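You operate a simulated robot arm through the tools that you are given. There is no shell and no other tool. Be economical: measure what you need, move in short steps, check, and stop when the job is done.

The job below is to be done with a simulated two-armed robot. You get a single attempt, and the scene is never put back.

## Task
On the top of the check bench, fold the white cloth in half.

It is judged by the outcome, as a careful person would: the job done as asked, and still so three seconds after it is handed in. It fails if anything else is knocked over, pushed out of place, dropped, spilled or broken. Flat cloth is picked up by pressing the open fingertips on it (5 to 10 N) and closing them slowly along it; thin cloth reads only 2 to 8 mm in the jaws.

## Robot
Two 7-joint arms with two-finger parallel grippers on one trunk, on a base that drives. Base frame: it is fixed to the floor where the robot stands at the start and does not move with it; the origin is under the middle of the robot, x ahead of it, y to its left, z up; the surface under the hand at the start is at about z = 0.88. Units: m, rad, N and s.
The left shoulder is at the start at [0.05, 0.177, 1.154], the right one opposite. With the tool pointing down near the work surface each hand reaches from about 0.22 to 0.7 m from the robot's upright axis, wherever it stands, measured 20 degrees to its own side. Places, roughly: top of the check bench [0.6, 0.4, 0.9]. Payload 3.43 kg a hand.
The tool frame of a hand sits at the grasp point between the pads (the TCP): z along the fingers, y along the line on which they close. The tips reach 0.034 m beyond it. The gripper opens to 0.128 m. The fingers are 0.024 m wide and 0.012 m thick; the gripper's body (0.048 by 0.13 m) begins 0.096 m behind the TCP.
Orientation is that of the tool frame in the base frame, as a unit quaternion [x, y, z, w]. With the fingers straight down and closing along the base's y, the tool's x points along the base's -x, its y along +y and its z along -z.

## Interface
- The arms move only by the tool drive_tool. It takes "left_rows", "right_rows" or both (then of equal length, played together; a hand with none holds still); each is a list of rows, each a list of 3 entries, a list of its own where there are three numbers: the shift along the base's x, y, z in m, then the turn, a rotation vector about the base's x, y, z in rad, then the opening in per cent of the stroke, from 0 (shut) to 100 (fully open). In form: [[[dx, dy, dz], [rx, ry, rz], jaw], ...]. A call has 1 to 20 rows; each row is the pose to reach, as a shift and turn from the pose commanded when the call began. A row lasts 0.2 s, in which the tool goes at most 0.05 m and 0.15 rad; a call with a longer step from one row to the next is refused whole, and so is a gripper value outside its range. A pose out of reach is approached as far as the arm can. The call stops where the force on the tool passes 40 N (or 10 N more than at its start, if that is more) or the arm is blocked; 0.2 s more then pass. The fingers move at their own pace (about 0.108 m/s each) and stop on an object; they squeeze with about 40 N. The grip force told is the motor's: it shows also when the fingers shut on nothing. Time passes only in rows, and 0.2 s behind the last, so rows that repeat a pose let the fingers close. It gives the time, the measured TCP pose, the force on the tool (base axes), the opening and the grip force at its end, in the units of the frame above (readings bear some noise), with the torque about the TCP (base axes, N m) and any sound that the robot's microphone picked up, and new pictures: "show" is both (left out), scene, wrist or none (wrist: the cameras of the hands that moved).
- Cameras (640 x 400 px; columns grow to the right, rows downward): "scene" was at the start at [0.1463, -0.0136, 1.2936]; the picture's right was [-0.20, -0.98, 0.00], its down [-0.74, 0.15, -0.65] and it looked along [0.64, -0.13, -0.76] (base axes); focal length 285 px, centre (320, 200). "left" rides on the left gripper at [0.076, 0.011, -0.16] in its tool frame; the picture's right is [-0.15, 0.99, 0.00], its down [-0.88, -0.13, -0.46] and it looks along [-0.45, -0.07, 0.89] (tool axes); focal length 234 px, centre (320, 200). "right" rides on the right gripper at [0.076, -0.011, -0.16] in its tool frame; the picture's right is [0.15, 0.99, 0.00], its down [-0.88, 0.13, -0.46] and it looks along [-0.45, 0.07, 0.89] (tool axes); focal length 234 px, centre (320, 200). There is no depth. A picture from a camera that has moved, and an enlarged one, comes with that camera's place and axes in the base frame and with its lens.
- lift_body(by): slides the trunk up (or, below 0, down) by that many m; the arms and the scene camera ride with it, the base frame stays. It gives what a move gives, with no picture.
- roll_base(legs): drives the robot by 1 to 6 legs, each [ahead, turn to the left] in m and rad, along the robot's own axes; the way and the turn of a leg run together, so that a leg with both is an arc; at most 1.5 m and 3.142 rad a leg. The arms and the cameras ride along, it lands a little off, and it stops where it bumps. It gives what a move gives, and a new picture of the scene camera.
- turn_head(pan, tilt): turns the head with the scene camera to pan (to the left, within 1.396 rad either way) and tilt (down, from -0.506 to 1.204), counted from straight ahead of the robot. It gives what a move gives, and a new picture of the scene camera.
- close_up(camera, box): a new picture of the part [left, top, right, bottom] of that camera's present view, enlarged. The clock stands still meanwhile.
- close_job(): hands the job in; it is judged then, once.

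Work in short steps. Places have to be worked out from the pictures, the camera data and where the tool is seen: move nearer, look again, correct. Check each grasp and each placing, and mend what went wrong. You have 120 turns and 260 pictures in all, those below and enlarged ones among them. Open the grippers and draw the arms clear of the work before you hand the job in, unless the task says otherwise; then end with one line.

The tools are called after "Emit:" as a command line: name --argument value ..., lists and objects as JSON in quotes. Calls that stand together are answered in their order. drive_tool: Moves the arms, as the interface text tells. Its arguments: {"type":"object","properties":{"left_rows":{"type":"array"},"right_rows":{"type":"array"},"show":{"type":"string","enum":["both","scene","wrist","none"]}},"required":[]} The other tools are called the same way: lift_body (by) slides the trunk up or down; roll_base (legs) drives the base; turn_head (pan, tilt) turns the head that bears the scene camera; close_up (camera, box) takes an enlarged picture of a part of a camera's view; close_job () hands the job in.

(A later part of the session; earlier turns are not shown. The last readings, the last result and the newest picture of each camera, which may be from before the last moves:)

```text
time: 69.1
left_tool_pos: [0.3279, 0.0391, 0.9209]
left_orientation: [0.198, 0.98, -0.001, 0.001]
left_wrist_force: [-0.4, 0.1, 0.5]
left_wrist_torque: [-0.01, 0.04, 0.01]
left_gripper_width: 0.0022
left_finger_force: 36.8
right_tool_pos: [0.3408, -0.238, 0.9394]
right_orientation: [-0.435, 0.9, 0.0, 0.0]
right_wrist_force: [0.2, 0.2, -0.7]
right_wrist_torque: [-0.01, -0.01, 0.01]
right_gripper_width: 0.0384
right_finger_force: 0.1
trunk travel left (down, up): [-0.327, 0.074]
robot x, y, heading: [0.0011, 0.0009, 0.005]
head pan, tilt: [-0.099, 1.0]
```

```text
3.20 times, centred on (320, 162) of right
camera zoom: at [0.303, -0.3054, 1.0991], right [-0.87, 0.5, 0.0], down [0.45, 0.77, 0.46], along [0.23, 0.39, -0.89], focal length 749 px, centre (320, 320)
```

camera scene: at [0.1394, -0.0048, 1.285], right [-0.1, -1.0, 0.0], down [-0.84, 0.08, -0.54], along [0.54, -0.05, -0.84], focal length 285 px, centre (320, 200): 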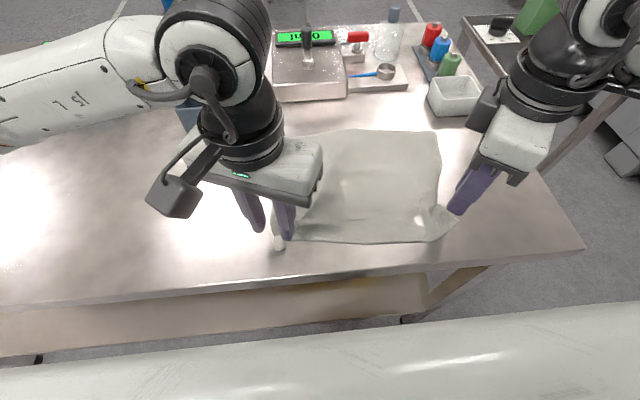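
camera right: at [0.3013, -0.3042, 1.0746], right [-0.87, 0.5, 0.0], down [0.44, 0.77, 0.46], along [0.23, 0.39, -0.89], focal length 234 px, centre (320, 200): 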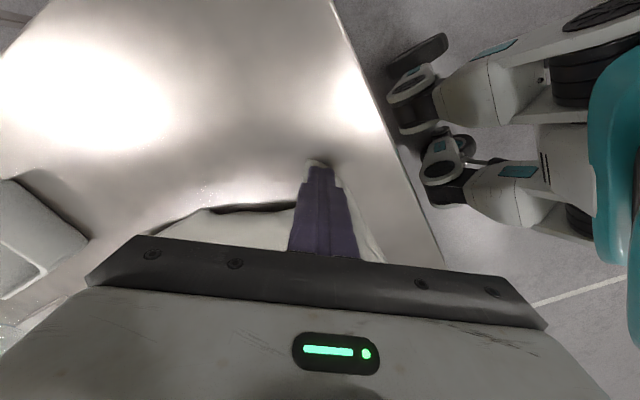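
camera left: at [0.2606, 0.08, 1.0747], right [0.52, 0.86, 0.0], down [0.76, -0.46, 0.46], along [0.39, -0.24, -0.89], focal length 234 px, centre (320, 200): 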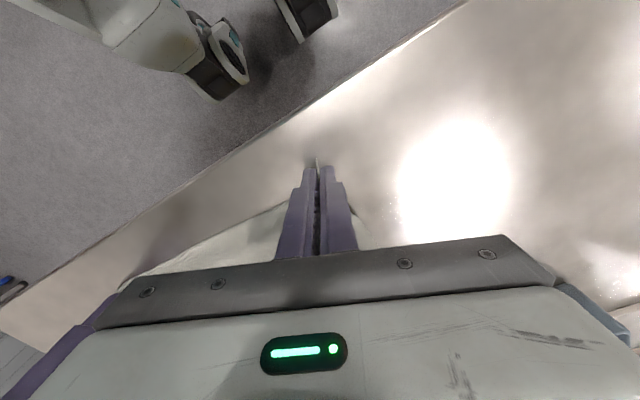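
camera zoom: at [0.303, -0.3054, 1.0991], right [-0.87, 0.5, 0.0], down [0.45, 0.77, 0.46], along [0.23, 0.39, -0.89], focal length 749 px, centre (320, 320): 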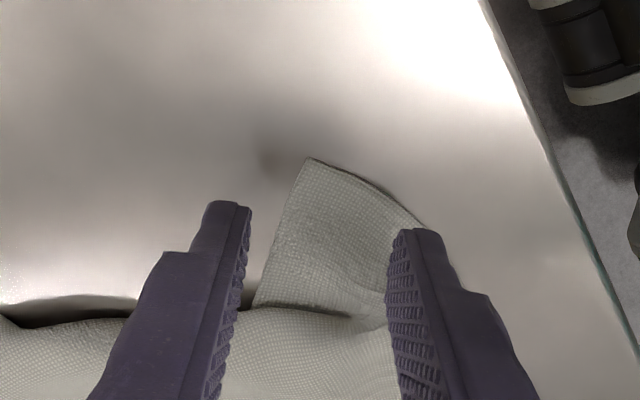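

The corner triangle is clear. I shift about 8 mm so both tips sit on the triangle, then press again with a 23% opening.

Emit:
drive_tool --right_rows '[[[-0.0046, 0.0073, -0.005], [0, 0, 0], 23], [[-0.0046, 0.0073, -0.015], [0, 0, 0], 23], [[-0.0046, 0.0073, -0.02], [0, 0, 0], 23], [[-0.0046, 0.0073, -0.023], [0, 0, 0], 23], [[-0.0046, 0.0073, -0.0245], [0, 0, 0], 23], [[-0.0046, 0.0073, -0.0245], [0, 0, 0], 23]]' --show "none"

Emit:
close_up --camera "right" --box '[220, 100, 420, 225]'

```text
time: 70.5
left_tool_pos: [0.3276, 0.0388, 0.9215]
left_orientation: [0.198, 0.98, 0.0, 0.0]
left_wrist_force: [0.0, 0.1, 0.4]
left_wrist_torque: [-0.01, -0.03, -0.01]
left_gripper_width: 0.0025
left_finger_force: 37.1
right_tool_pos: [0.3351, -0.2304, 0.9169]
right_orientation: [-0.436, 0.9, -0.001, 0.001]
right_wrist_force: [-0.5, -0.3, 3.9]
right_wrist_torque: [0.02, 0.04, 0.03]
right_gripper_width: 0.0294
right_finger_force: 0.0
trunk travel left (down, up): [-0.327, 0.074]
robot x, y, heading: [0.0002, -0.001, -0.002]
head pan, tilt: [-0.099, 1.0]
```

```text
3.20 times, centred on (320, 162) of right
camera zoom: at [0.2991, -0.2978, 1.0748], right [-0.87, 0.5, 0.0], down [0.44, 0.77, 0.46], along [0.23, 0.39, -0.89], focal length 749 px, centre (320, 320)
```

zoom: 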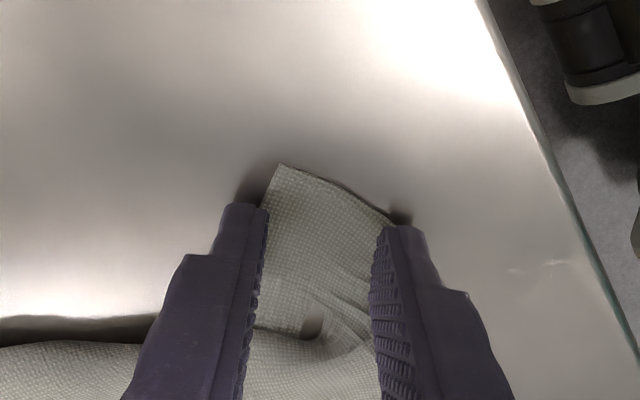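

The corner fits between the tips. I press slightly more and close slowly.

Emit:
drive_tool --right_rows '[[[0, 0, -0.0006], [0, 0, 0], 23], [[0, 0, -0.0006], [0, 0, 0], 21], [[0, 0, -0.0006], [0, 0, 0], 19], [[0, 0, -0.0006], [0, 0, 0], 17], [[0, 0, -0.0006], [0, 0, 0], 15], [[0, 0, -0.0006], [0, 0, 0], 13], [[0, 0, -0.0006], [0, 0, 0], 11], [[0, 0, -0.0006], [0, 0, 0], 9], [[0, 0, -0.0006], [0, 0, 0], 7], [[0, 0, -0.0006], [0, 0, 0], 5], [[0, 0, -0.0006], [0, 0, 0], 3], [[0, 0, -0.0006], [0, 0, 0], 1], [[0, 0, -0.0006], [0, 0, 0], 0], [[0, 0, -0.0006], [0, 0, 0], 0]]' --show "none"

Emit:
close_up --camera "right" --box '[220, 100, 420, 225]'

```text
time: 73.5
left_tool_pos: [0.3278, 0.0395, 0.9218]
left_orientation: [0.198, 0.98, -0.001, 0.001]
left_wrist_force: [-0.8, -0.1, 0.2]
left_wrist_torque: [0.01, -0.02, -0.02]
left_gripper_width: 0.0026
left_finger_force: 36.8
right_tool_pos: [0.3355, -0.231, 0.9155]
right_orientation: [-0.435, 0.9, 0.0, 0.001]
right_wrist_force: [-0.3, 0.1, 14.5]
right_wrist_torque: [0.02, 0.01, 0.01]
right_gripper_width: 0.0017
right_finger_force: 36.5
trunk travel left (down, up): [-0.327, 0.074]
robot x, y, heading: [-0.0014, -0.0003, -0.001]
head pan, tilt: [-0.099, 1.0]
```

```text
3.20 times, centred on (320, 162) of right
camera zoom: at [0.2983, -0.2979, 1.0746], right [-0.87, 0.5, 0.0], down [0.44, 0.77, 0.46], along [0.23, 0.39, -0.89], focal length 749 px, centre (320, 320)
```

zoom: 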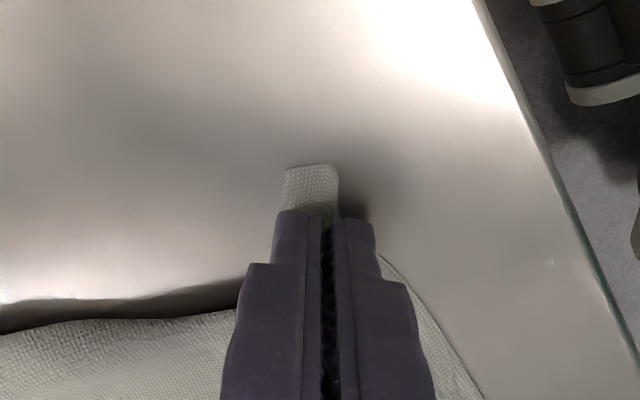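

Right grips too (1.7 mm). I lift both a little and spread them outward to straighten the edge, watching the tension.

Emit:
drive_tool --left_rows '[[[0, 0, 0.01], [0, 0, 0], 0], [[0, 0.004, 0.02], [0, 0, 0], 0], [[0, 0.008, 0.025], [0, 0, 0], 0], [[0, 0.014, 0.025], [0, 0, 0], 0], [[0, 0.018, 0.025], [0, 0, 0], 0]]' --right_rows '[[[0, 0, 0.01], [0, 0, 0], 0], [[0, 0, 0.02], [0, 0, 0], 0], [[0, 0, 0.03], [0, 0, 0], 0], [[0, -0.002, 0.03], [0, 0, 0], 0], [[0, -0.004, 0.03], [0, 0, 0], 0]]'

Emit:
close_up --camera "scene" --box '[240, 110, 500, 270]'

```text
time: 74.7
left_tool_pos: [0.3281, 0.057, 0.9473]
left_orientation: [0.199, 0.98, 0.0, 0.0]
left_wrist_force: [0.3, 0.6, 0.2]
left_wrist_torque: [-0.05, -0.02, 0.0]
left_gripper_width: 0.0023
left_finger_force: 36.8
right_tool_pos: [0.3354, -0.2345, 0.9453]
right_orientation: [-0.436, 0.9, -0.001, 0.0]
right_wrist_force: [1.0, 0.2, -0.1]
right_wrist_torque: [0.05, -0.03, 0.0]
right_gripper_width: 0.0016
right_finger_force: 36.6
trunk travel left (down, up): [-0.327, 0.074]
robot x, y, heading: [-0.0015, 0.0003, -0.004]
head pan, tilt: [-0.099, 1.0]
camera scene: at [0.1393, -0.005, 1.285], right [-0.1, -1.0, 0.0], down [-0.84, 0.08, -0.54], along [0.54, -0.05, -0.84], focal length 285 px, centre (320, 200)
camera right: at [0.2981, -0.3013, 1.1041], right [-0.87, 0.5, 0.0], down [0.44, 0.77, 0.46], along [0.23, 0.39, -0.89], focal length 234 px, centre (320, 200)
camera left: at [0.2622, 0.0975, 1.1062], right [0.52, 0.86, 0.0], down [0.76, -0.46, 0.46], along [0.39, -0.24, -0.89], focal length 234 px, centre (320, 200)
```

scene: 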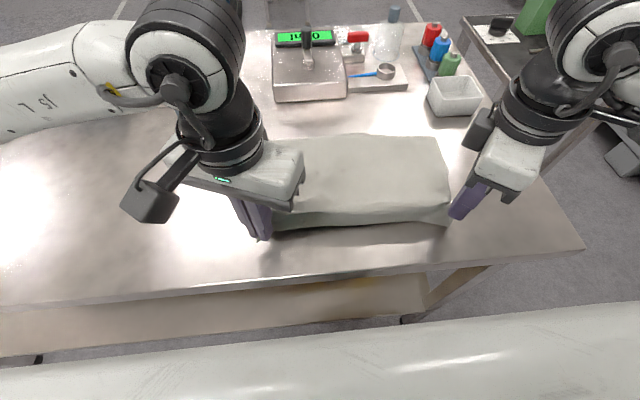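
right: 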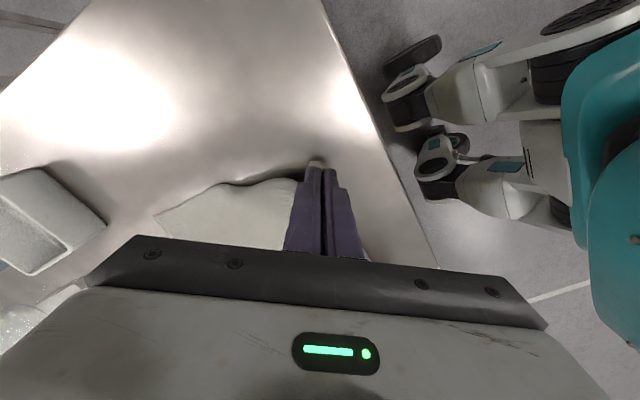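
left: 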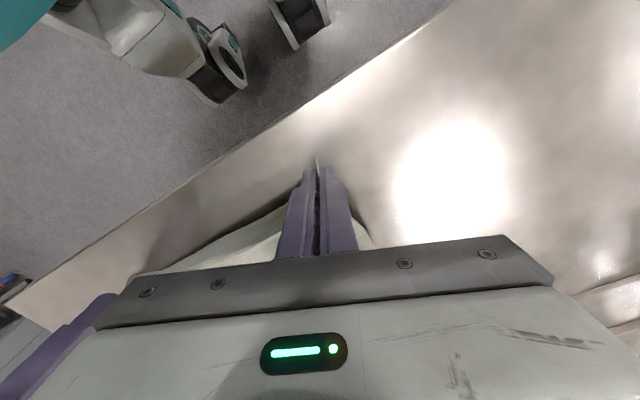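

```text
2.46 times, centred on (370, 190) of scene
camera zoom: at [0.1393, -0.005, 1.285], right [-0.1, -1.0, 0.0], down [-0.84, 0.08, -0.54], along [0.54, -0.05, -0.84], focal length 702 px, centre (197, 225)
```

zoom: 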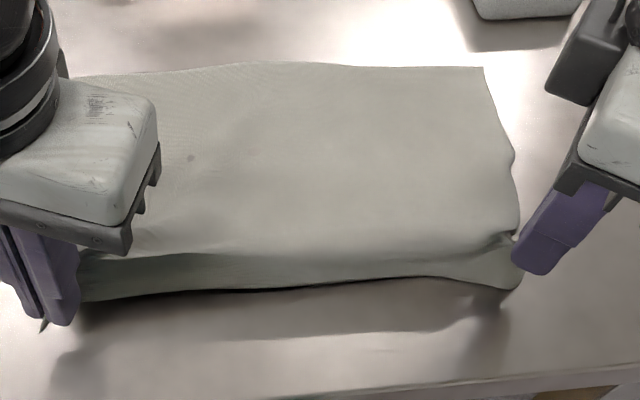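

Both corners are held cleanly and the edge hangs on the robot side. That means a fold finishing toward the robot will lie flat with no back-flap. New plan: lift the whole cloth, touch the bottom edge down near x≈0.37, lay the lower half going forward, then bring the held edge back toward me on top of it. I raise the trunk first, then the arms.

Emit:
lift_body --by 0.07

Emit:
drive_tool --left_rows '[[[0.004, 0.001, 0.02], [0, 0, 0.05], 0], [[0.008, 0.002, 0.04], [0, 0, 0.1], 0], [[0.014, 0.003, 0.065], [0, 0, 0.15], 0], [[0.02, 0.004, 0.09], [0, 0, 0.2], 0], [[0.026, 0.004, 0.115], [0, 0, 0.25], 0], [[0.032, 0.004, 0.14], [0, 0, 0.3], 0], [[0.037, 0.004, 0.16], [0, 0, 0.35], 0], [[0.037, 0.004, 0.175], [0, 0, 0.4], 0], [[0.037, 0.004, 0.175], [0, 0, 0.4], 0]]' --right_rows '[[[0.004, 0, 0.02], [0, 0, -0.1], 0], [[0.008, 0, 0.04], [0, 0, -0.2], 0], [[0.012, 0, 0.065], [0, 0, -0.3], 0], [[0.016, 0, 0.09], [0, 0, -0.4], 0], [[0.02, 0, 0.115], [0, 0, -0.5], 0], [[0.025, 0, 0.14], [0, 0, -0.6], 0], [[0.03, 0, 0.16], [0, 0, -0.7], 0], [[0.03, 0, 0.175], [0, 0, -0.8], 0], [[0.03, 0, 0.175], [0, 0, -0.85], 0]]'

```text
time: 75.8
left_tool_pos: [0.3281, 0.0579, 1.0152]
left_orientation: [0.198, 0.98, 0.0, 0.0]
left_wrist_force: [0.5, -0.1, -0.3]
left_wrist_torque: [-0.03, 0.02, -0.03]
left_gripper_width: 0.0022
left_finger_force: 37.0
right_tool_pos: [0.3352, -0.2346, 1.0146]
right_orientation: [-0.436, 0.9, 0.0, 0.0]
right_wrist_force: [-0.5, 1.0, 0.1]
right_wrist_torque: [-0.02, 0.01, -0.01]
right_gripper_width: 0.0018
right_finger_force: 36.3
trunk travel left (down, up): [-0.397, 0.004]
robot x, y, heading: [-0.0007, -0.0013, -0.0]
head pan, tilt: [-0.099, 1.0]
```

```text
time: 77.8
left_tool_pos: [0.3639, 0.0607, 1.1914]
left_orientation: [-0.001, 1.0, -0.005, 0.0]
left_wrist_force: [-0.1, -18.5, -1.2]
left_wrist_torque: [-0.55, 0.02, -0.49]
left_gripper_width: 0.0042
left_finger_force: 38.5
right_tool_pos: [0.366, -0.2338, 1.1886]
right_orientation: [-0.024, 1.0, 0.003, 0.001]
right_wrist_force: [0.0, 17.5, 0.2]
right_wrist_torque: [0.62, -0.02, 0.32]
right_gripper_width: 0.0015
right_finger_force: 36.9
trunk travel left (down, up): [-0.397, 0.004]
robot x, y, heading: [-0.005, -0.0012, 0.0]
head pan, tilt: [-0.099, 1.0]
camera scene: at [0.1395, -0.0051, 1.355], right [-0.1, -1.0, 0.0], down [-0.84, 0.08, -0.54], along [0.54, -0.05, -0.84], focal length 285 px, centre (320, 200)
camera right: at [0.292, -0.25, 1.348], right [-0.2, 0.98, 0.0], down [0.87, 0.17, 0.46], along [0.45, 0.09, -0.89], focal length 234 px, centre (320, 200)
camera left: at [0.2873, 0.0723, 1.3504], right [0.14, 0.99, -0.01], down [0.88, -0.13, 0.46], along [0.45, -0.07, -0.89], focal length 234 px, centre (320, 200)
```

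scene: 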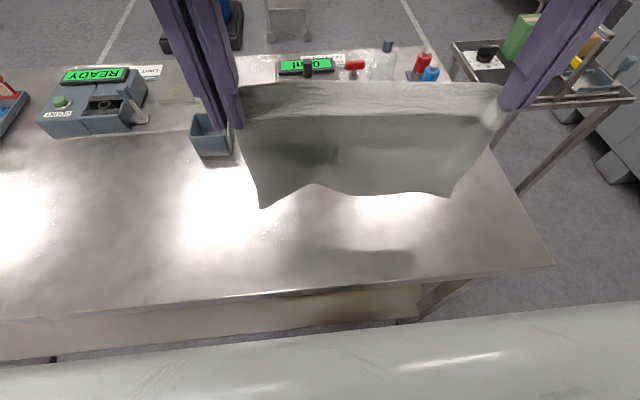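
right: 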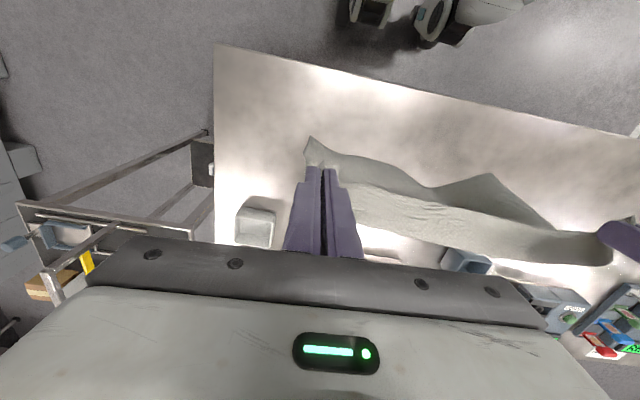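
left: 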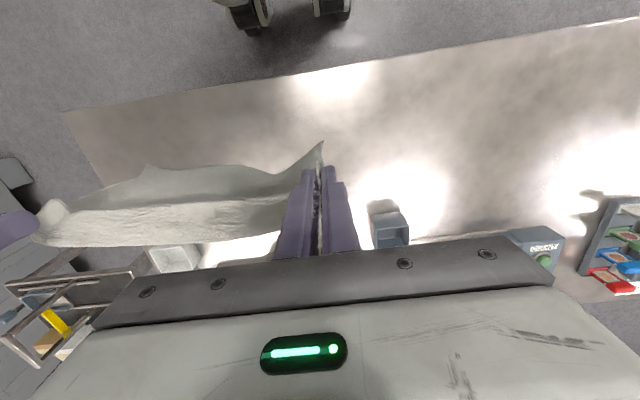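

Tension rose to 18 N when I unwound the wrists, so I bring the hands together right away. The cloth hangs fully, and I then lower until the bottom edge just meets the bench.

Emit:
drive_tool --left_rows '[[[0, -0.005, 0], [0, 0, 0], 0], [[0, -0.006, -0.015], [0, 0, 0], 0], [[0, -0.006, -0.03], [0, 0, 0], 0], [[0, -0.006, -0.045], [0, 0, 0], 0], [[0, -0.006, -0.06], [0, 0, 0], 0], [[0, -0.006, -0.06], [0, 0, 0], 0]]' --right_rows '[[[0, 0.005, 0], [0, 0, 0], 0], [[0, 0.006, -0.015], [0, 0, 0], 0], [[0, 0.006, -0.03], [0, 0, 0], 0], [[0, 0.006, -0.045], [0, 0, 0], 0], [[0, 0.006, -0.06], [0, 0, 0], 0], [[0, 0.006, -0.06], [0, 0, 0], 0]]'

```text
time: 79.2
left_tool_pos: [0.3643, 0.0563, 1.1335]
left_orientation: [-0.001, 1.0, 0.0, 0.0]
left_wrist_force: [-0.2, -11.0, 0.6]
left_wrist_torque: [-0.29, 0.0, -0.26]
left_gripper_width: 0.003
left_finger_force: 37.6
right_tool_pos: [0.3672, -0.2271, 1.1291]
right_orientation: [-0.025, 1.0, 0.001, 0.0]
right_wrist_force: [0.1, 9.9, 1.8]
right_wrist_torque: [0.36, -0.04, 0.22]
right_gripper_width: 0.002
right_finger_force: 36.6
trunk travel left (down, up): [-0.397, 0.004]
robot x, y, heading: [-0.0025, 0.0017, -0.001]
head pan, tilt: [-0.099, 1.0]
camera scene: at [0.1392, -0.005, 1.355], right [-0.1, -1.0, 0.0], down [-0.84, 0.08, -0.54], along [0.54, -0.05, -0.84], focal length 285 px, centre (320, 200)
camera right: at [0.292, -0.2439, 1.289], right [-0.2, 0.98, 0.0], down [0.87, 0.17, 0.46], along [0.45, 0.09, -0.89], focal length 234 px, centre (320, 200)
camera left: at [0.2886, 0.0681, 1.2918], right [0.14, 0.99, 0.0], down [0.88, -0.13, 0.46], along [0.45, -0.07, -0.89], focal length 234 px, centre (320, 200)
```

scene: 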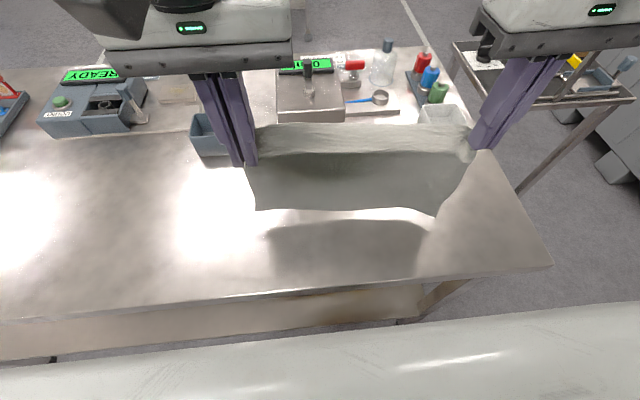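
right: 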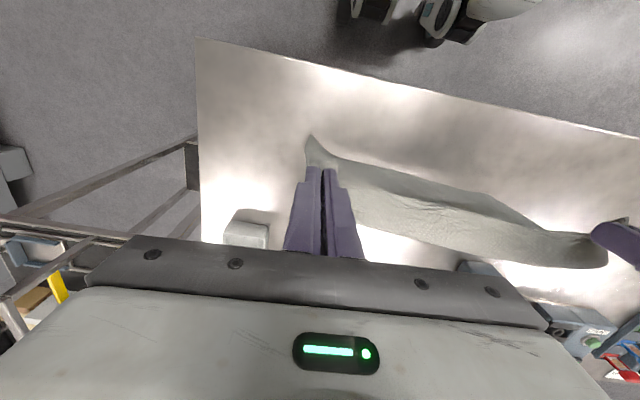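
left: 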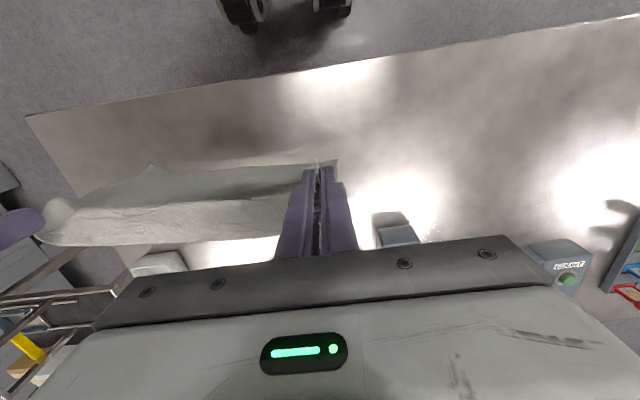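

The bottom edge is about 2-3 cm above the bench near x≈0.40. I relax a little more, touch down, and lay the lower half by moving forward while lowering.

Emit:
drive_tool --left_rows '[[[0, -0.003, -0.01], [0, 0, 0], 0], [[0, -0.003, -0.025], [0, 0, 0], 0], [[0.01, -0.003, -0.04], [0, 0, 0], 0], [[0.027, -0.003, -0.057], [0, 0, 0], 0], [[0.044, -0.003, -0.074], [0, 0, 0], 0], [[0.061, -0.003, -0.091], [0, 0, 0], 0], [[0.078, -0.003, -0.108], [0, 0, 0], 0], [[0.095, -0.003, -0.124], [0, 0, 0], 0], [[0.11, -0.003, -0.137], [0, 0, 0], 0], [[0.12, -0.003, -0.145], [0, 0, 0], 0], [[0.12, -0.003, -0.145], [0, 0, 0], 0]]' --right_rows '[[[0, 0.003, -0.01], [0, 0, 0], 0], [[0, 0.003, -0.025], [0, 0, 0], 0], [[0.01, 0.003, -0.04], [0, 0, 0], 0], [[0.027, 0.003, -0.057], [0, 0, 0], 0], [[0.044, 0.003, -0.074], [0, 0, 0], 0], [[0.061, 0.003, -0.091], [0, 0, 0], 0], [[0.078, 0.003, -0.108], [0, 0, 0], 0], [[0.095, 0.003, -0.124], [0, 0, 0], 0], [[0.11, 0.003, -0.137], [0, 0, 0], 0], [[0.12, 0.003, -0.145], [0, 0, 0], 0], [[0.12, 0.003, -0.145], [0, 0, 0], 0]]'

Emit:
close_up --camera "scene" --box '[220, 90, 500, 260]'

```text
time: 81.6
left_tool_pos: [0.4867, 0.0523, 0.9862]
left_orientation: [-0.001, 1.0, 0.001, 0.0]
left_wrist_force: [0.6, -4.2, -0.3]
left_wrist_torque: [-0.13, 0.03, -0.14]
left_gripper_width: 0.0025
left_finger_force: 36.9
right_tool_pos: [0.4833, -0.2252, 0.9851]
right_orientation: [-0.025, 1.0, 0.0, 0.0]
right_wrist_force: [-0.5, 4.1, 0.2]
right_wrist_torque: [0.17, -0.04, 0.11]
right_gripper_width: 0.0015
right_finger_force: 36.6
trunk travel left (down, up): [-0.397, 0.004]
robot x, y, heading: [-0.0017, 0.0015, -0.005]
head pan, tilt: [-0.099, 1.0]
camera scene: at [0.1392, -0.005, 1.355], right [-0.1, -1.0, 0.0], down [-0.84, 0.08, -0.54], along [0.54, -0.05, -0.84], focal length 285 px, centre (320, 200)
camera right: at [0.4099, -0.2413, 1.1438], right [-0.2, 0.98, 0.0], down [0.87, 0.17, 0.46], along [0.45, 0.09, -0.89], focal length 234 px, centre (320, 200)
camera left: at [0.4095, 0.0632, 1.1461], right [0.14, 0.99, 0.0], down [0.88, -0.13, 0.46], along [0.45, -0.07, -0.89], focal length 234 px, centre (320, 200)
```

scene: 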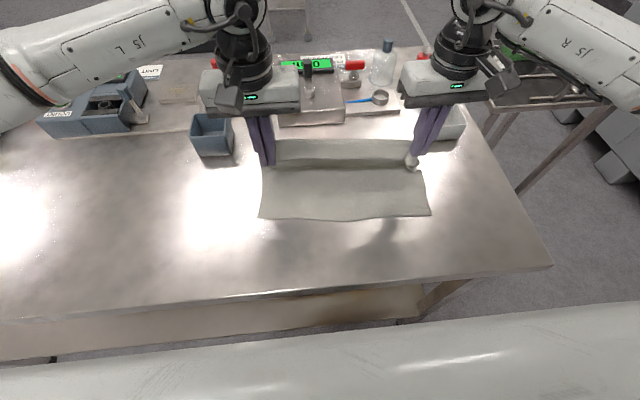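
right: 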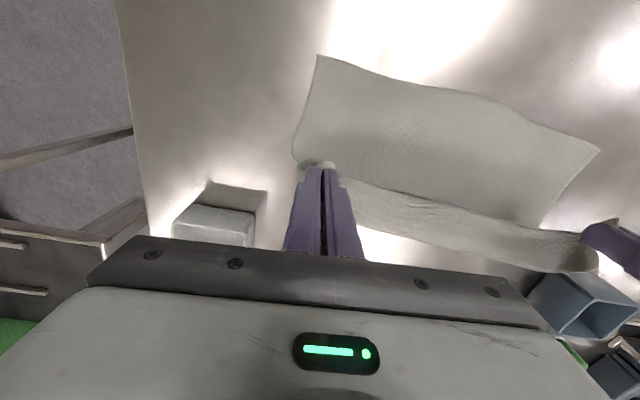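
left: 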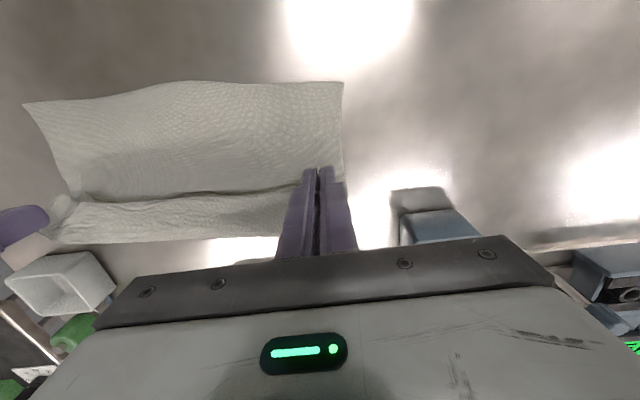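

```text
2.29 times, centred on (360, 175) of scene
camera zoom: at [0.1392, -0.005, 1.355], right [-0.1, -1.0, 0.0], down [-0.84, 0.08, -0.54], along [0.54, -0.05, -0.84], focal length 652 px, centre (229, 257)
```

zoom: 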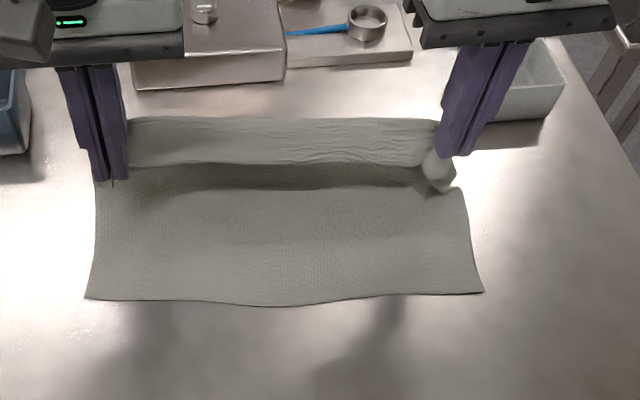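

This works well: the lower half lies flat with its edge at x≈0.41 (left) to 0.385 (right). Now I bring the held edge back toward me and down onto that edge.

Emit:
drive_tool --left_rows '[[[-0.012, 0.002, 0.004], [0, 0, 0], 0], [[-0.026, 0.004, 0.003], [0, 0, 0], 0], [[-0.04, 0.006, -0.006], [0, 0, 0], 0], [[-0.052, 0.008, -0.02], [0, 0, 0], 0], [[-0.062, 0.008, -0.036], [0, 0, 0], 0], [[-0.067, 0.008, -0.052], [0, 0, 0], 0], [[-0.067, 0.008, -0.052], [0, 0, 0], 0]]' --right_rows '[[[-0.016, 0.002, 0.004], [0, 0, 0], 0], [[-0.034, 0.004, 0.003], [0, 0, 0], 0], [[-0.052, 0.006, -0.006], [0, 0, 0], 0], [[-0.068, 0.008, -0.02], [0, 0, 0], 0], [[-0.08, 0.008, -0.036], [0, 0, 0], 0], [[-0.086, 0.008, -0.051], [0, 0, 0], 0], [[-0.086, 0.008, -0.051], [0, 0, 0], 0]]'

Emit:
close_up --camera "scene" --box '[220, 90, 500, 260]'

```text
time: 83.2
left_tool_pos: [0.4187, 0.0614, 0.9342]
left_orientation: [-0.001, 1.0, 0.0, 0.0]
left_wrist_force: [-0.4, -4.4, -0.1]
left_wrist_torque: [-0.09, 0.0, -0.14]
left_gripper_width: 0.0022
left_finger_force: 36.5
right_tool_pos: [0.3996, -0.2156, 0.9346]
right_orientation: [-0.025, 1.0, 0.0, -0.001]
right_wrist_force: [0.7, 4.8, 0.2]
right_wrist_torque: [0.14, -0.04, 0.1]
right_gripper_width: 0.0015
right_finger_force: 36.4
trunk travel left (down, up): [-0.397, 0.004]
robot x, y, heading: [0.0024, 0.0008, -0.001]
head pan, tilt: [-0.099, 1.0]
camera scene: at [0.1393, -0.005, 1.355], right [-0.1, -1.0, 0.0], down [-0.84, 0.08, -0.54], along [0.54, -0.05, -0.84], focal length 285 px, centre (320, 200)
camera right: at [0.3254, -0.2318, 1.0935], right [-0.2, 0.98, 0.0], down [0.87, 0.17, 0.46], along [0.45, 0.09, -0.89], focal length 234 px, centre (320, 200)
camera left: at [0.3418, 0.0715, 1.0939], right [0.14, 0.99, 0.0], down [0.88, -0.13, 0.46], along [0.45, -0.07, -0.89], focal length 234 px, centre (320, 200)
```

scene: 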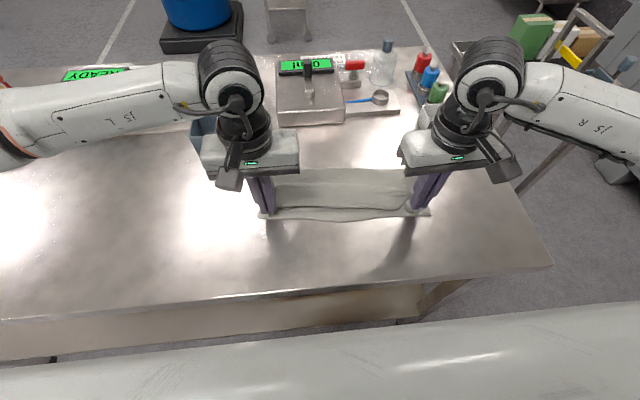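
right: 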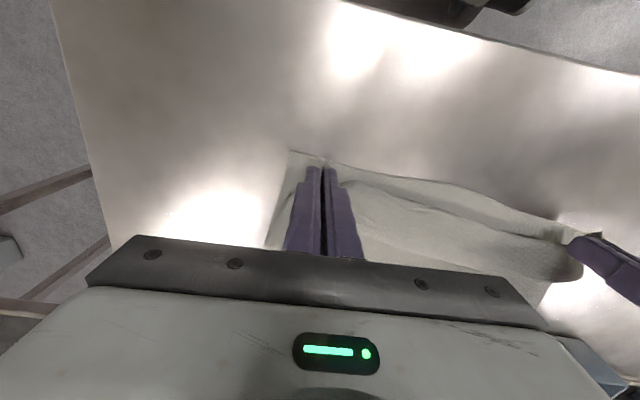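
left: 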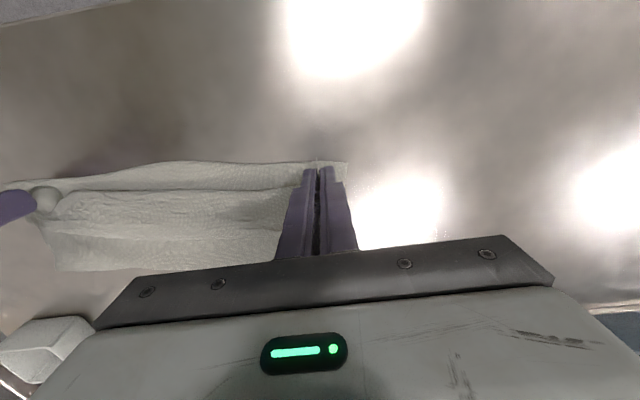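

```text
2.29 times, centred on (360, 175) of scene
camera zoom: at [0.1393, -0.005, 1.355], right [-0.1, -1.0, 0.0], down [-0.84, 0.08, -0.54], along [0.54, -0.05, -0.84], focal length 652 px, centre (229, 257)
```

zoom: 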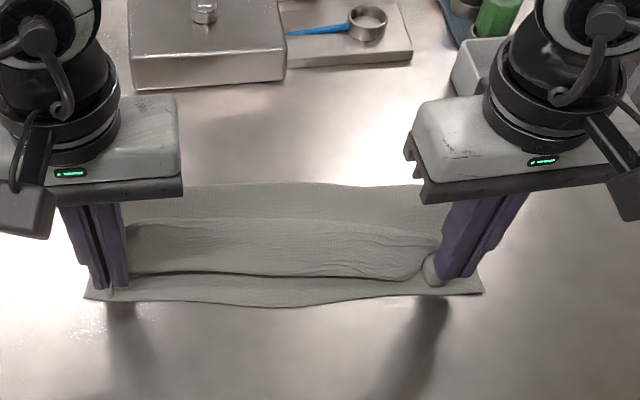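

The top edge is short of the lower edge by about 1-1.5 cm. I move back a bit further, lower to contact and release gently.

Emit:
drive_tool --left_rows '[[[-0.005, 0, -0.004], [0, 0, 0], 0], [[-0.01, 0, -0.008], [0, 0, 0], 0], [[-0.015, 0, -0.013], [0, 0, 0], 0], [[-0.015, 0, -0.016], [0, 0, 0], 0], [[-0.015, 0, -0.016], [0, 0, 0], 0]]' --right_rows '[[[-0.004, 0, -0.004], [0, 0, 0], 0], [[-0.008, 0, -0.008], [0, 0, 0], 0], [[-0.012, 0, -0.013], [0, 0, 0], 0], [[-0.012, 0, -0.016], [0, 0, 0], 0], [[-0.012, 0, -0.016], [0, 0, 0], 0]]' --show "none"

Emit:
close_up --camera "scene" --box '[220, 90, 500, 260]'

Emit:
close_up --camera "right" --box '[240, 100, 600, 300]'

Emit:
close_up --camera "left" --box '[0, 100, 400, 300]'

```text
time: 84.4
left_tool_pos: [0.4039, 0.0608, 0.9176]
left_orientation: [-0.001, 1.0, 0.0, 0.001]
left_wrist_force: [-0.5, -4.9, 0.8]
left_wrist_torque: [-0.14, -0.02, -0.19]
left_gripper_width: 0.0023
left_finger_force: 37.2
right_tool_pos: [0.388, -0.2189, 0.9179]
right_orientation: [-0.025, 1.0, -0.001, -0.001]
right_wrist_force: [-0.2, 5.6, 3.1]
right_wrist_torque: [0.2, -0.05, 0.14]
right_gripper_width: 0.0018
right_finger_force: 36.4
trunk travel left (down, up): [-0.397, 0.004]
robot x, y, heading: [0.0, -0.0002, -0.006]
head pan, tilt: [-0.099, 1.0]
```

```text
2.29 times, centred on (360, 175) of scene
camera zoom: at [0.1391, -0.005, 1.3551], right [-0.1, -1.0, 0.0], down [-0.84, 0.08, -0.54], along [0.54, -0.05, -0.84], focal length 652 px, centre (229, 257)
```

zoom: 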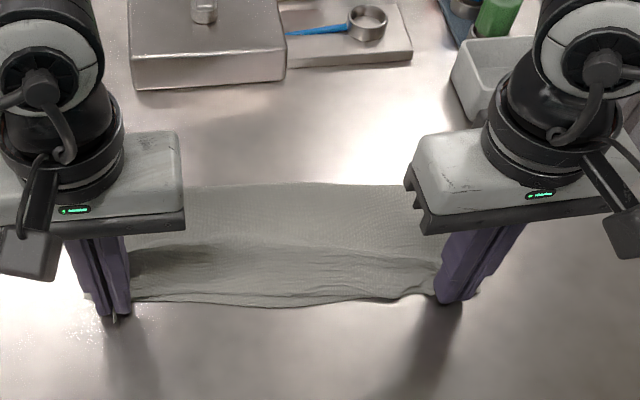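

```text
1.78 times, centred on (420, 200) of right
camera zoom: at [0.3132, -0.2329, 1.077], right [-0.2, 0.98, 0.0], down [0.87, 0.17, 0.46], along [0.45, 0.09, -0.89], focal length 416 px, centre (142, 200)
```

zoom: 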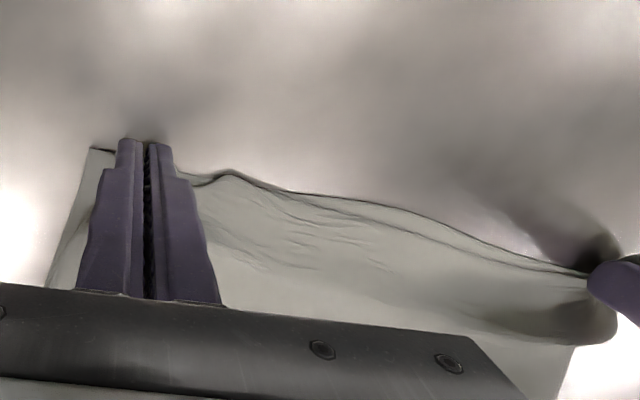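

```text
1.60 times, centred on (200, 200) of left
camera zoom: at [0.3271, 0.0717, 1.0778], right [0.14, 0.99, 0.0], down [0.88, -0.13, 0.46], along [0.45, -0.07, -0.89], focal length 375 px, centre (512, 200)
```

zoom: 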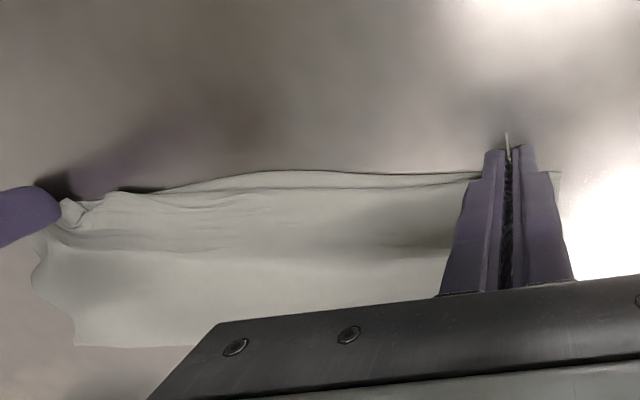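

The edges coincide. I release and lift straight up.

Emit:
drive_tool --left_rows '[[[0, 0, 0], [0, 0, 0], 5], [[0, 0, 0], [0, 0, 0], 12], [[0, 0, 0.004], [0, 0, 0], 18], [[0, 0, 0.015], [0, 0, 0], 20], [[0, 0, 0.04], [0, 0, 0], 20], [[0, 0, 0.08], [0, 0, 0], 20], [[0, 0.04, 0.1], [0, 0, 0], 20], [[0, 0.08, 0.1], [0, 0, 0], 20], [[0, 0.12, 0.1], [0, 0, 0], 20], [[0, 0.15, 0.1], [0, 0, 0], 20]]' --right_rows '[[[0, 0, 0], [0, 0, 0], 5], [[0, 0, 0], [0, 0, 0], 12], [[0, 0, 0.004], [0, 0, 0], 18], [[0, 0, 0.015], [0, 0, 0], 20], [[0, 0, 0.04], [0, 0, 0], 20], [[0, 0, 0.08], [0, 0, 0], 20], [[0, -0.04, 0.1], [0, 0, 0], 20], [[0, -0.08, 0.1], [0, 0, 0], 20], [[0, -0.11, 0.1], [0, 0, 0], 20], [[-0.02, -0.13, 0.1], [0, 0, 0], 20]]' --show "scene"

Emit:
close_up --camera "scene" --box '[230, 130, 470, 260]'

```text
time: 86.6
left_tool_pos: [0.402, 0.2106, 1.0186]
left_orientation: [0.0, 1.0, 0.0, 0.001]
left_wrist_force: [0.4, 0.4, 0.1]
left_wrist_torque: [-0.02, 0.01, 0.02]
left_gripper_width: 0.0254
left_finger_force: 0.0
right_tool_pos: [0.3684, -0.3485, 1.0192]
right_orientation: [-0.025, 1.0, 0.001, 0.0]
right_wrist_force: [0.0, 0.0, 0.7]
right_wrist_torque: [0.0, -0.02, 0.0]
right_gripper_width: 0.0255
right_finger_force: 0.0
trunk travel left (down, up): [-0.397, 0.004]
robot x, y, heading: [-0.0001, -0.0003, 0.001]
head pan, tilt: [-0.099, 1.0]
camera scene: at [0.1384, -0.005, 1.3552], right [-0.1, -1.0, 0.0], down [-0.84, 0.08, -0.54], along [0.54, -0.05, -0.84], focal length 285 px, centre (320, 200)
```

scene: 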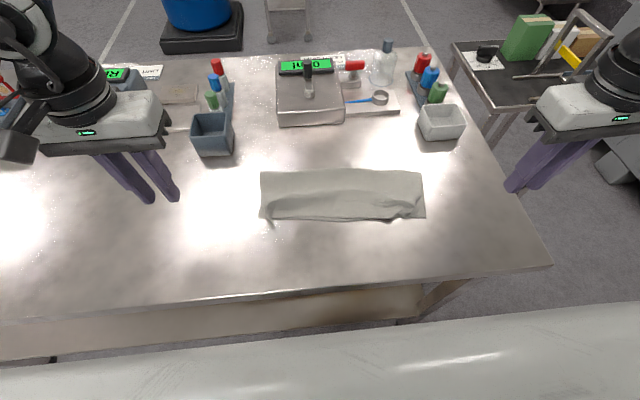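

```text
2.67 times, centred on (350, 195) of scene
camera zoom: at [0.1384, -0.005, 1.3552], right [-0.1, -1.0, 0.0], down [-0.84, 0.08, -0.54], along [0.54, -0.05, -0.84], focal length 760 px, centre (240, 213)
```

zoom: 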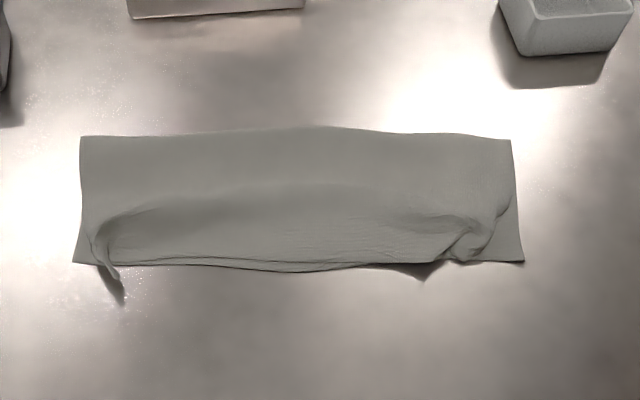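

This is a clean half fold. The top corners are still a bit gathered: the left has a small tail and the right is tucked in about 4 cm. I hover the hands back over them to see whether I can tidy them.

Emit:
drive_tool --left_rows '[[[-0.005, -0.04, 0], [0, 0, 0], 22], [[-0.01, -0.08, 0], [0, 0, 0], 22], [[-0.015, -0.12, -0.01], [0, 0, 0], 22], [[-0.017, -0.148, -0.03], [0, 0, 0], 22], [[-0.017, -0.148, -0.06], [0, 0, 0], 22], [[-0.017, -0.148, -0.06], [0, 0, 0], 22]]' --right_rows '[[[0.005, 0.04, 0], [0, 0, 0], 22], [[0.01, 0.08, 0], [0, 0, 0], 22], [[0.015, 0.12, -0.01], [0, 0, 0], 22], [[0.02, 0.13, -0.03], [0, 0, 0], 22], [[0.02, 0.13, -0.04], [0, 0, 0], 22], [[0.02, 0.13, -0.04], [0, 0, 0], 22]]' --show "none"

Emit:
close_up --camera "left" --box '[200, 90, 440, 240]'

Emit:
close_up --camera "right" --box '[200, 90, 440, 240]'

```text
time: 88.0
left_tool_pos: [0.3869, 0.0621, 0.9572]
left_orientation: [-0.001, 1.0, 0.0, -0.001]
left_wrist_force: [0.4, -0.4, 0.3]
left_wrist_torque: [0.0, -0.01, 0.02]
left_gripper_width: 0.0283
left_finger_force: 0.1
right_tool_pos: [0.3879, -0.2186, 0.9796]
right_orientation: [-0.026, 1.0, -0.001, 0.0]
right_wrist_force: [1.1, 0.1, 0.1]
right_wrist_torque: [0.0, 0.0, -0.04]
right_gripper_width: 0.0283
right_finger_force: 0.1
trunk travel left (down, up): [-0.397, 0.004]
robot x, y, heading: [0.0001, 0.001, -0.001]
head pan, tilt: [-0.099, 1.0]
```

```text
2.67 times, centred on (320, 165) of left
camera zoom: at [0.3104, 0.0728, 1.1166], right [0.14, 0.99, 0.0], down [0.88, -0.13, 0.46], along [0.45, -0.07, -0.89], focal length 624 px, centre (320, 293)
```

zoom: 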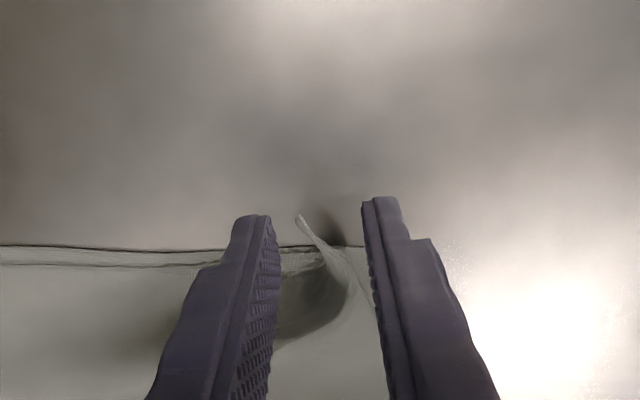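

```text
2.67 times, centred on (320, 165) of right
camera zoom: at [0.3134, -0.2335, 1.1378], right [-0.2, 0.98, 0.0], down [0.87, 0.17, 0.46], along [0.45, 0.09, -0.89], focal length 624 px, centre (320, 293)
```

zoom: 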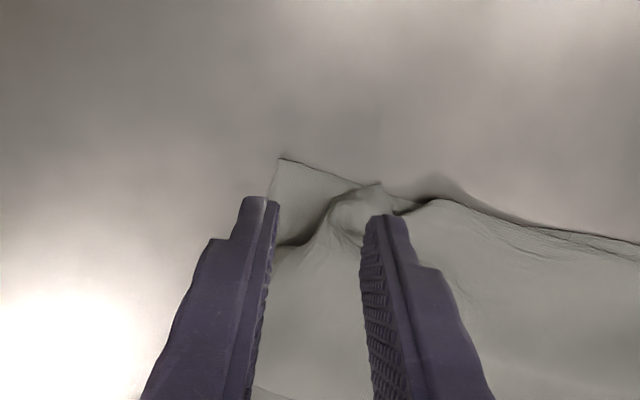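

Both gathered corners stand up as small ridges between the fingers. I shift onto them, descend so the tips just reach the cloth, and pinch.

Emit:
drive_tool --left_rows '[[[0.008, 0, -0.01], [0, 0, 0], 22], [[0.015, 0, -0.025], [0, 0, 0], 22], [[0.015, 0, -0.035], [0, 0, 0], 22], [[0.015, 0, -0.0385], [0, 0, 0], 22], [[0.015, 0, -0.0385], [0, 0, 0], 15], [[0.015, 0, -0.0385], [0, 0, 0], 10], [[0.015, 0, -0.0385], [0, 0, 0], 5], [[0.015, 0, -0.0385], [0, 0, 0], 0], [[0.015, 0, -0.0385], [0, 0, 0], 0], [[0.015, 0, -0.0385], [0, 0, 0], 0]]' --right_rows '[[[0.006, 0.008, -0.015], [0, 0, 0], 22], [[0.012, 0.017, -0.035], [0, 0, 0], 22], [[0.012, 0.017, -0.05], [0, 0, 0], 22], [[0.012, 0.017, -0.0605], [0, 0, 0], 22], [[0.012, 0.017, -0.0605], [0, 0, 0], 15], [[0.012, 0.017, -0.0605], [0, 0, 0], 10], [[0.012, 0.017, -0.0605], [0, 0, 0], 5], [[0.012, 0.017, -0.0605], [0, 0, 0], 0], [[0.012, 0.017, -0.0605], [0, 0, 0], 0], [[0.012, 0.017, -0.0605], [0, 0, 0], 0]]' --show "wrist"

```text
time: 90.2
left_tool_pos: [0.4002, 0.0623, 0.9205]
left_orientation: [-0.001, 1.0, -0.001, 0.001]
left_wrist_force: [1.1, -4.4, 1.8]
left_wrist_torque: [-0.19, -0.02, -0.1]
left_gripper_width: 0.0023
left_finger_force: 37.1
right_tool_pos: [0.3985, -0.2, 0.9186]
right_orientation: [-0.025, 1.0, 0.0, 0.0]
right_wrist_force: [-0.3, 2.8, 9.6]
right_wrist_torque: [0.18, 0.01, -0.02]
right_gripper_width: 0.0026
right_finger_force: 38.0
trunk travel left (down, up): [-0.397, 0.004]
robot x, y, heading: [0.0022, 0.0003, 0.001]
head pan, tilt: [-0.099, 1.0]
camera right: at [0.3251, -0.2156, 1.0775], right [-0.2, 0.98, 0.0], down [0.87, 0.17, 0.46], along [0.45, 0.09, -0.89], focal length 234 px, centre (320, 200)
camera left: at [0.3241, 0.0741, 1.0797], right [0.14, 0.99, 0.0], down [0.88, -0.13, 0.46], along [0.45, -0.07, -0.89], focal length 234 px, centre (320, 200)
```

right: 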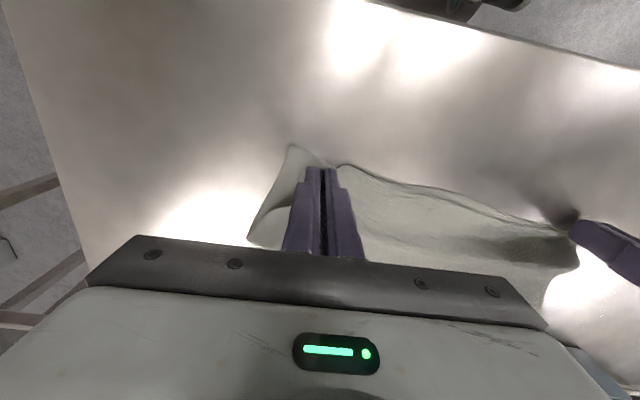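
left: 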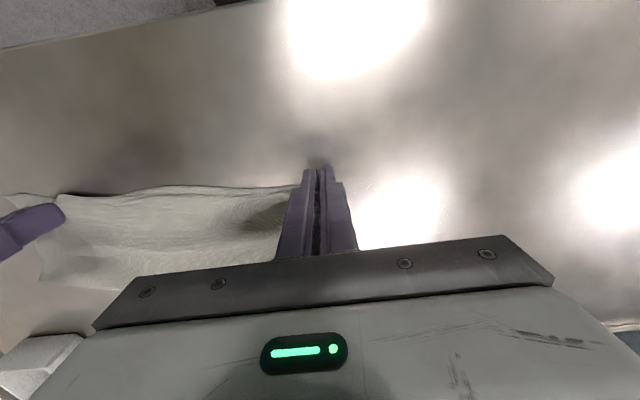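

Both pinched. I lift 2.5 cm to see whether only the top layer comes.

Emit:
drive_tool --left_rows '[[[0, 0, 0.008], [0, 0, 0], 0], [[0, 0, 0.016], [0, 0, 0], 0], [[0, 0, 0.025], [0, 0, 0], 0]]' --right_rows '[[[0, 0, 0.008], [0, 0, 0], 0], [[0, 0, 0.016], [0, 0, 0], 0], [[0, 0, 0.025], [0, 0, 0], 0]]' --show "wrist"

Emit:
close_up --camera "scene" --box '[230, 130, 470, 260]'

```text
time: 91.0
left_tool_pos: [0.3989, 0.0621, 0.9455]
left_orientation: [-0.001, 1.0, 0.0, -0.001]
left_wrist_force: [-1.1, -4.5, -0.8]
left_wrist_torque: [-0.18, 0.01, -0.13]
left_gripper_width: 0.0026
left_finger_force: 37.7
right_tool_pos: [0.4006, -0.1995, 0.9418]
right_orientation: [-0.026, 1.0, -0.001, 0.001]
right_wrist_force: [0.2, 4.1, 0.7]
right_wrist_torque: [0.16, -0.05, -0.02]
right_gripper_width: 0.0028
right_finger_force: 37.6
trunk travel left (down, up): [-0.397, 0.004]
robot x, y, heading: [0.0021, 0.0029, 0.0]
head pan, tilt: [-0.099, 1.0]
camera right: at [0.3261, -0.2156, 1.1016], right [-0.2, 0.98, 0.0], down [0.87, 0.17, 0.46], along [0.45, 0.09, -0.89], focal length 234 px, centre (320, 200)
camera left: at [0.324, 0.0733, 1.1054], right [0.14, 0.99, 0.0], down [0.88, -0.13, 0.46], along [0.45, -0.07, -0.89], focal length 234 px, centre (320, 200)
```

right: 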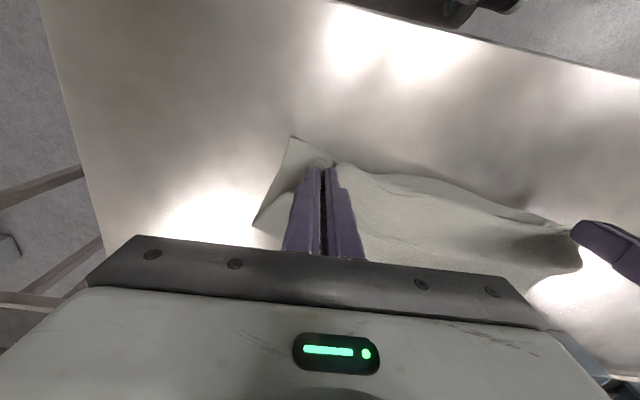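
left: 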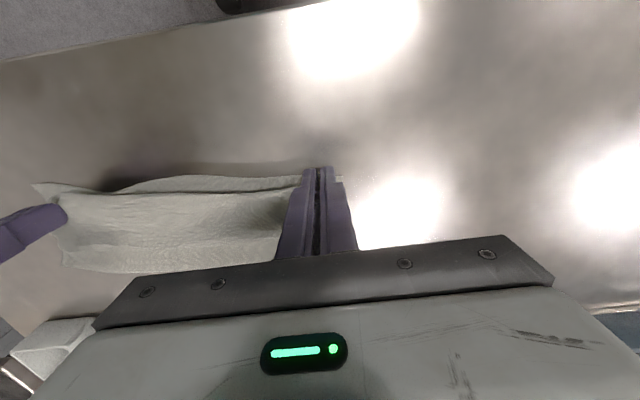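

```text
2.67 times, centred on (350, 195) of scene
camera zoom: at [0.1392, -0.005, 1.355], right [-0.1, -1.0, 0.0], down [-0.84, 0.08, -0.54], along [0.54, -0.05, -0.84], focal length 760 px, centre (240, 213)
```

zoom: 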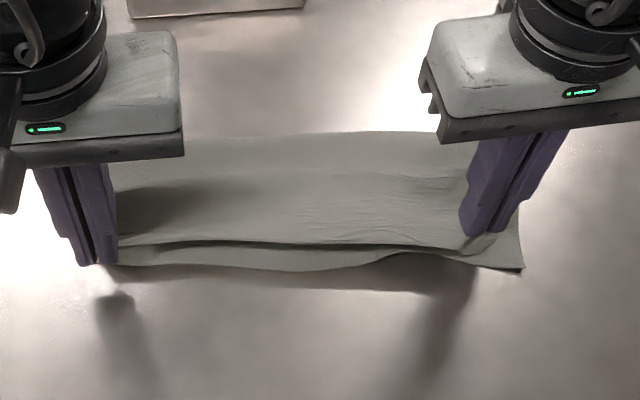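

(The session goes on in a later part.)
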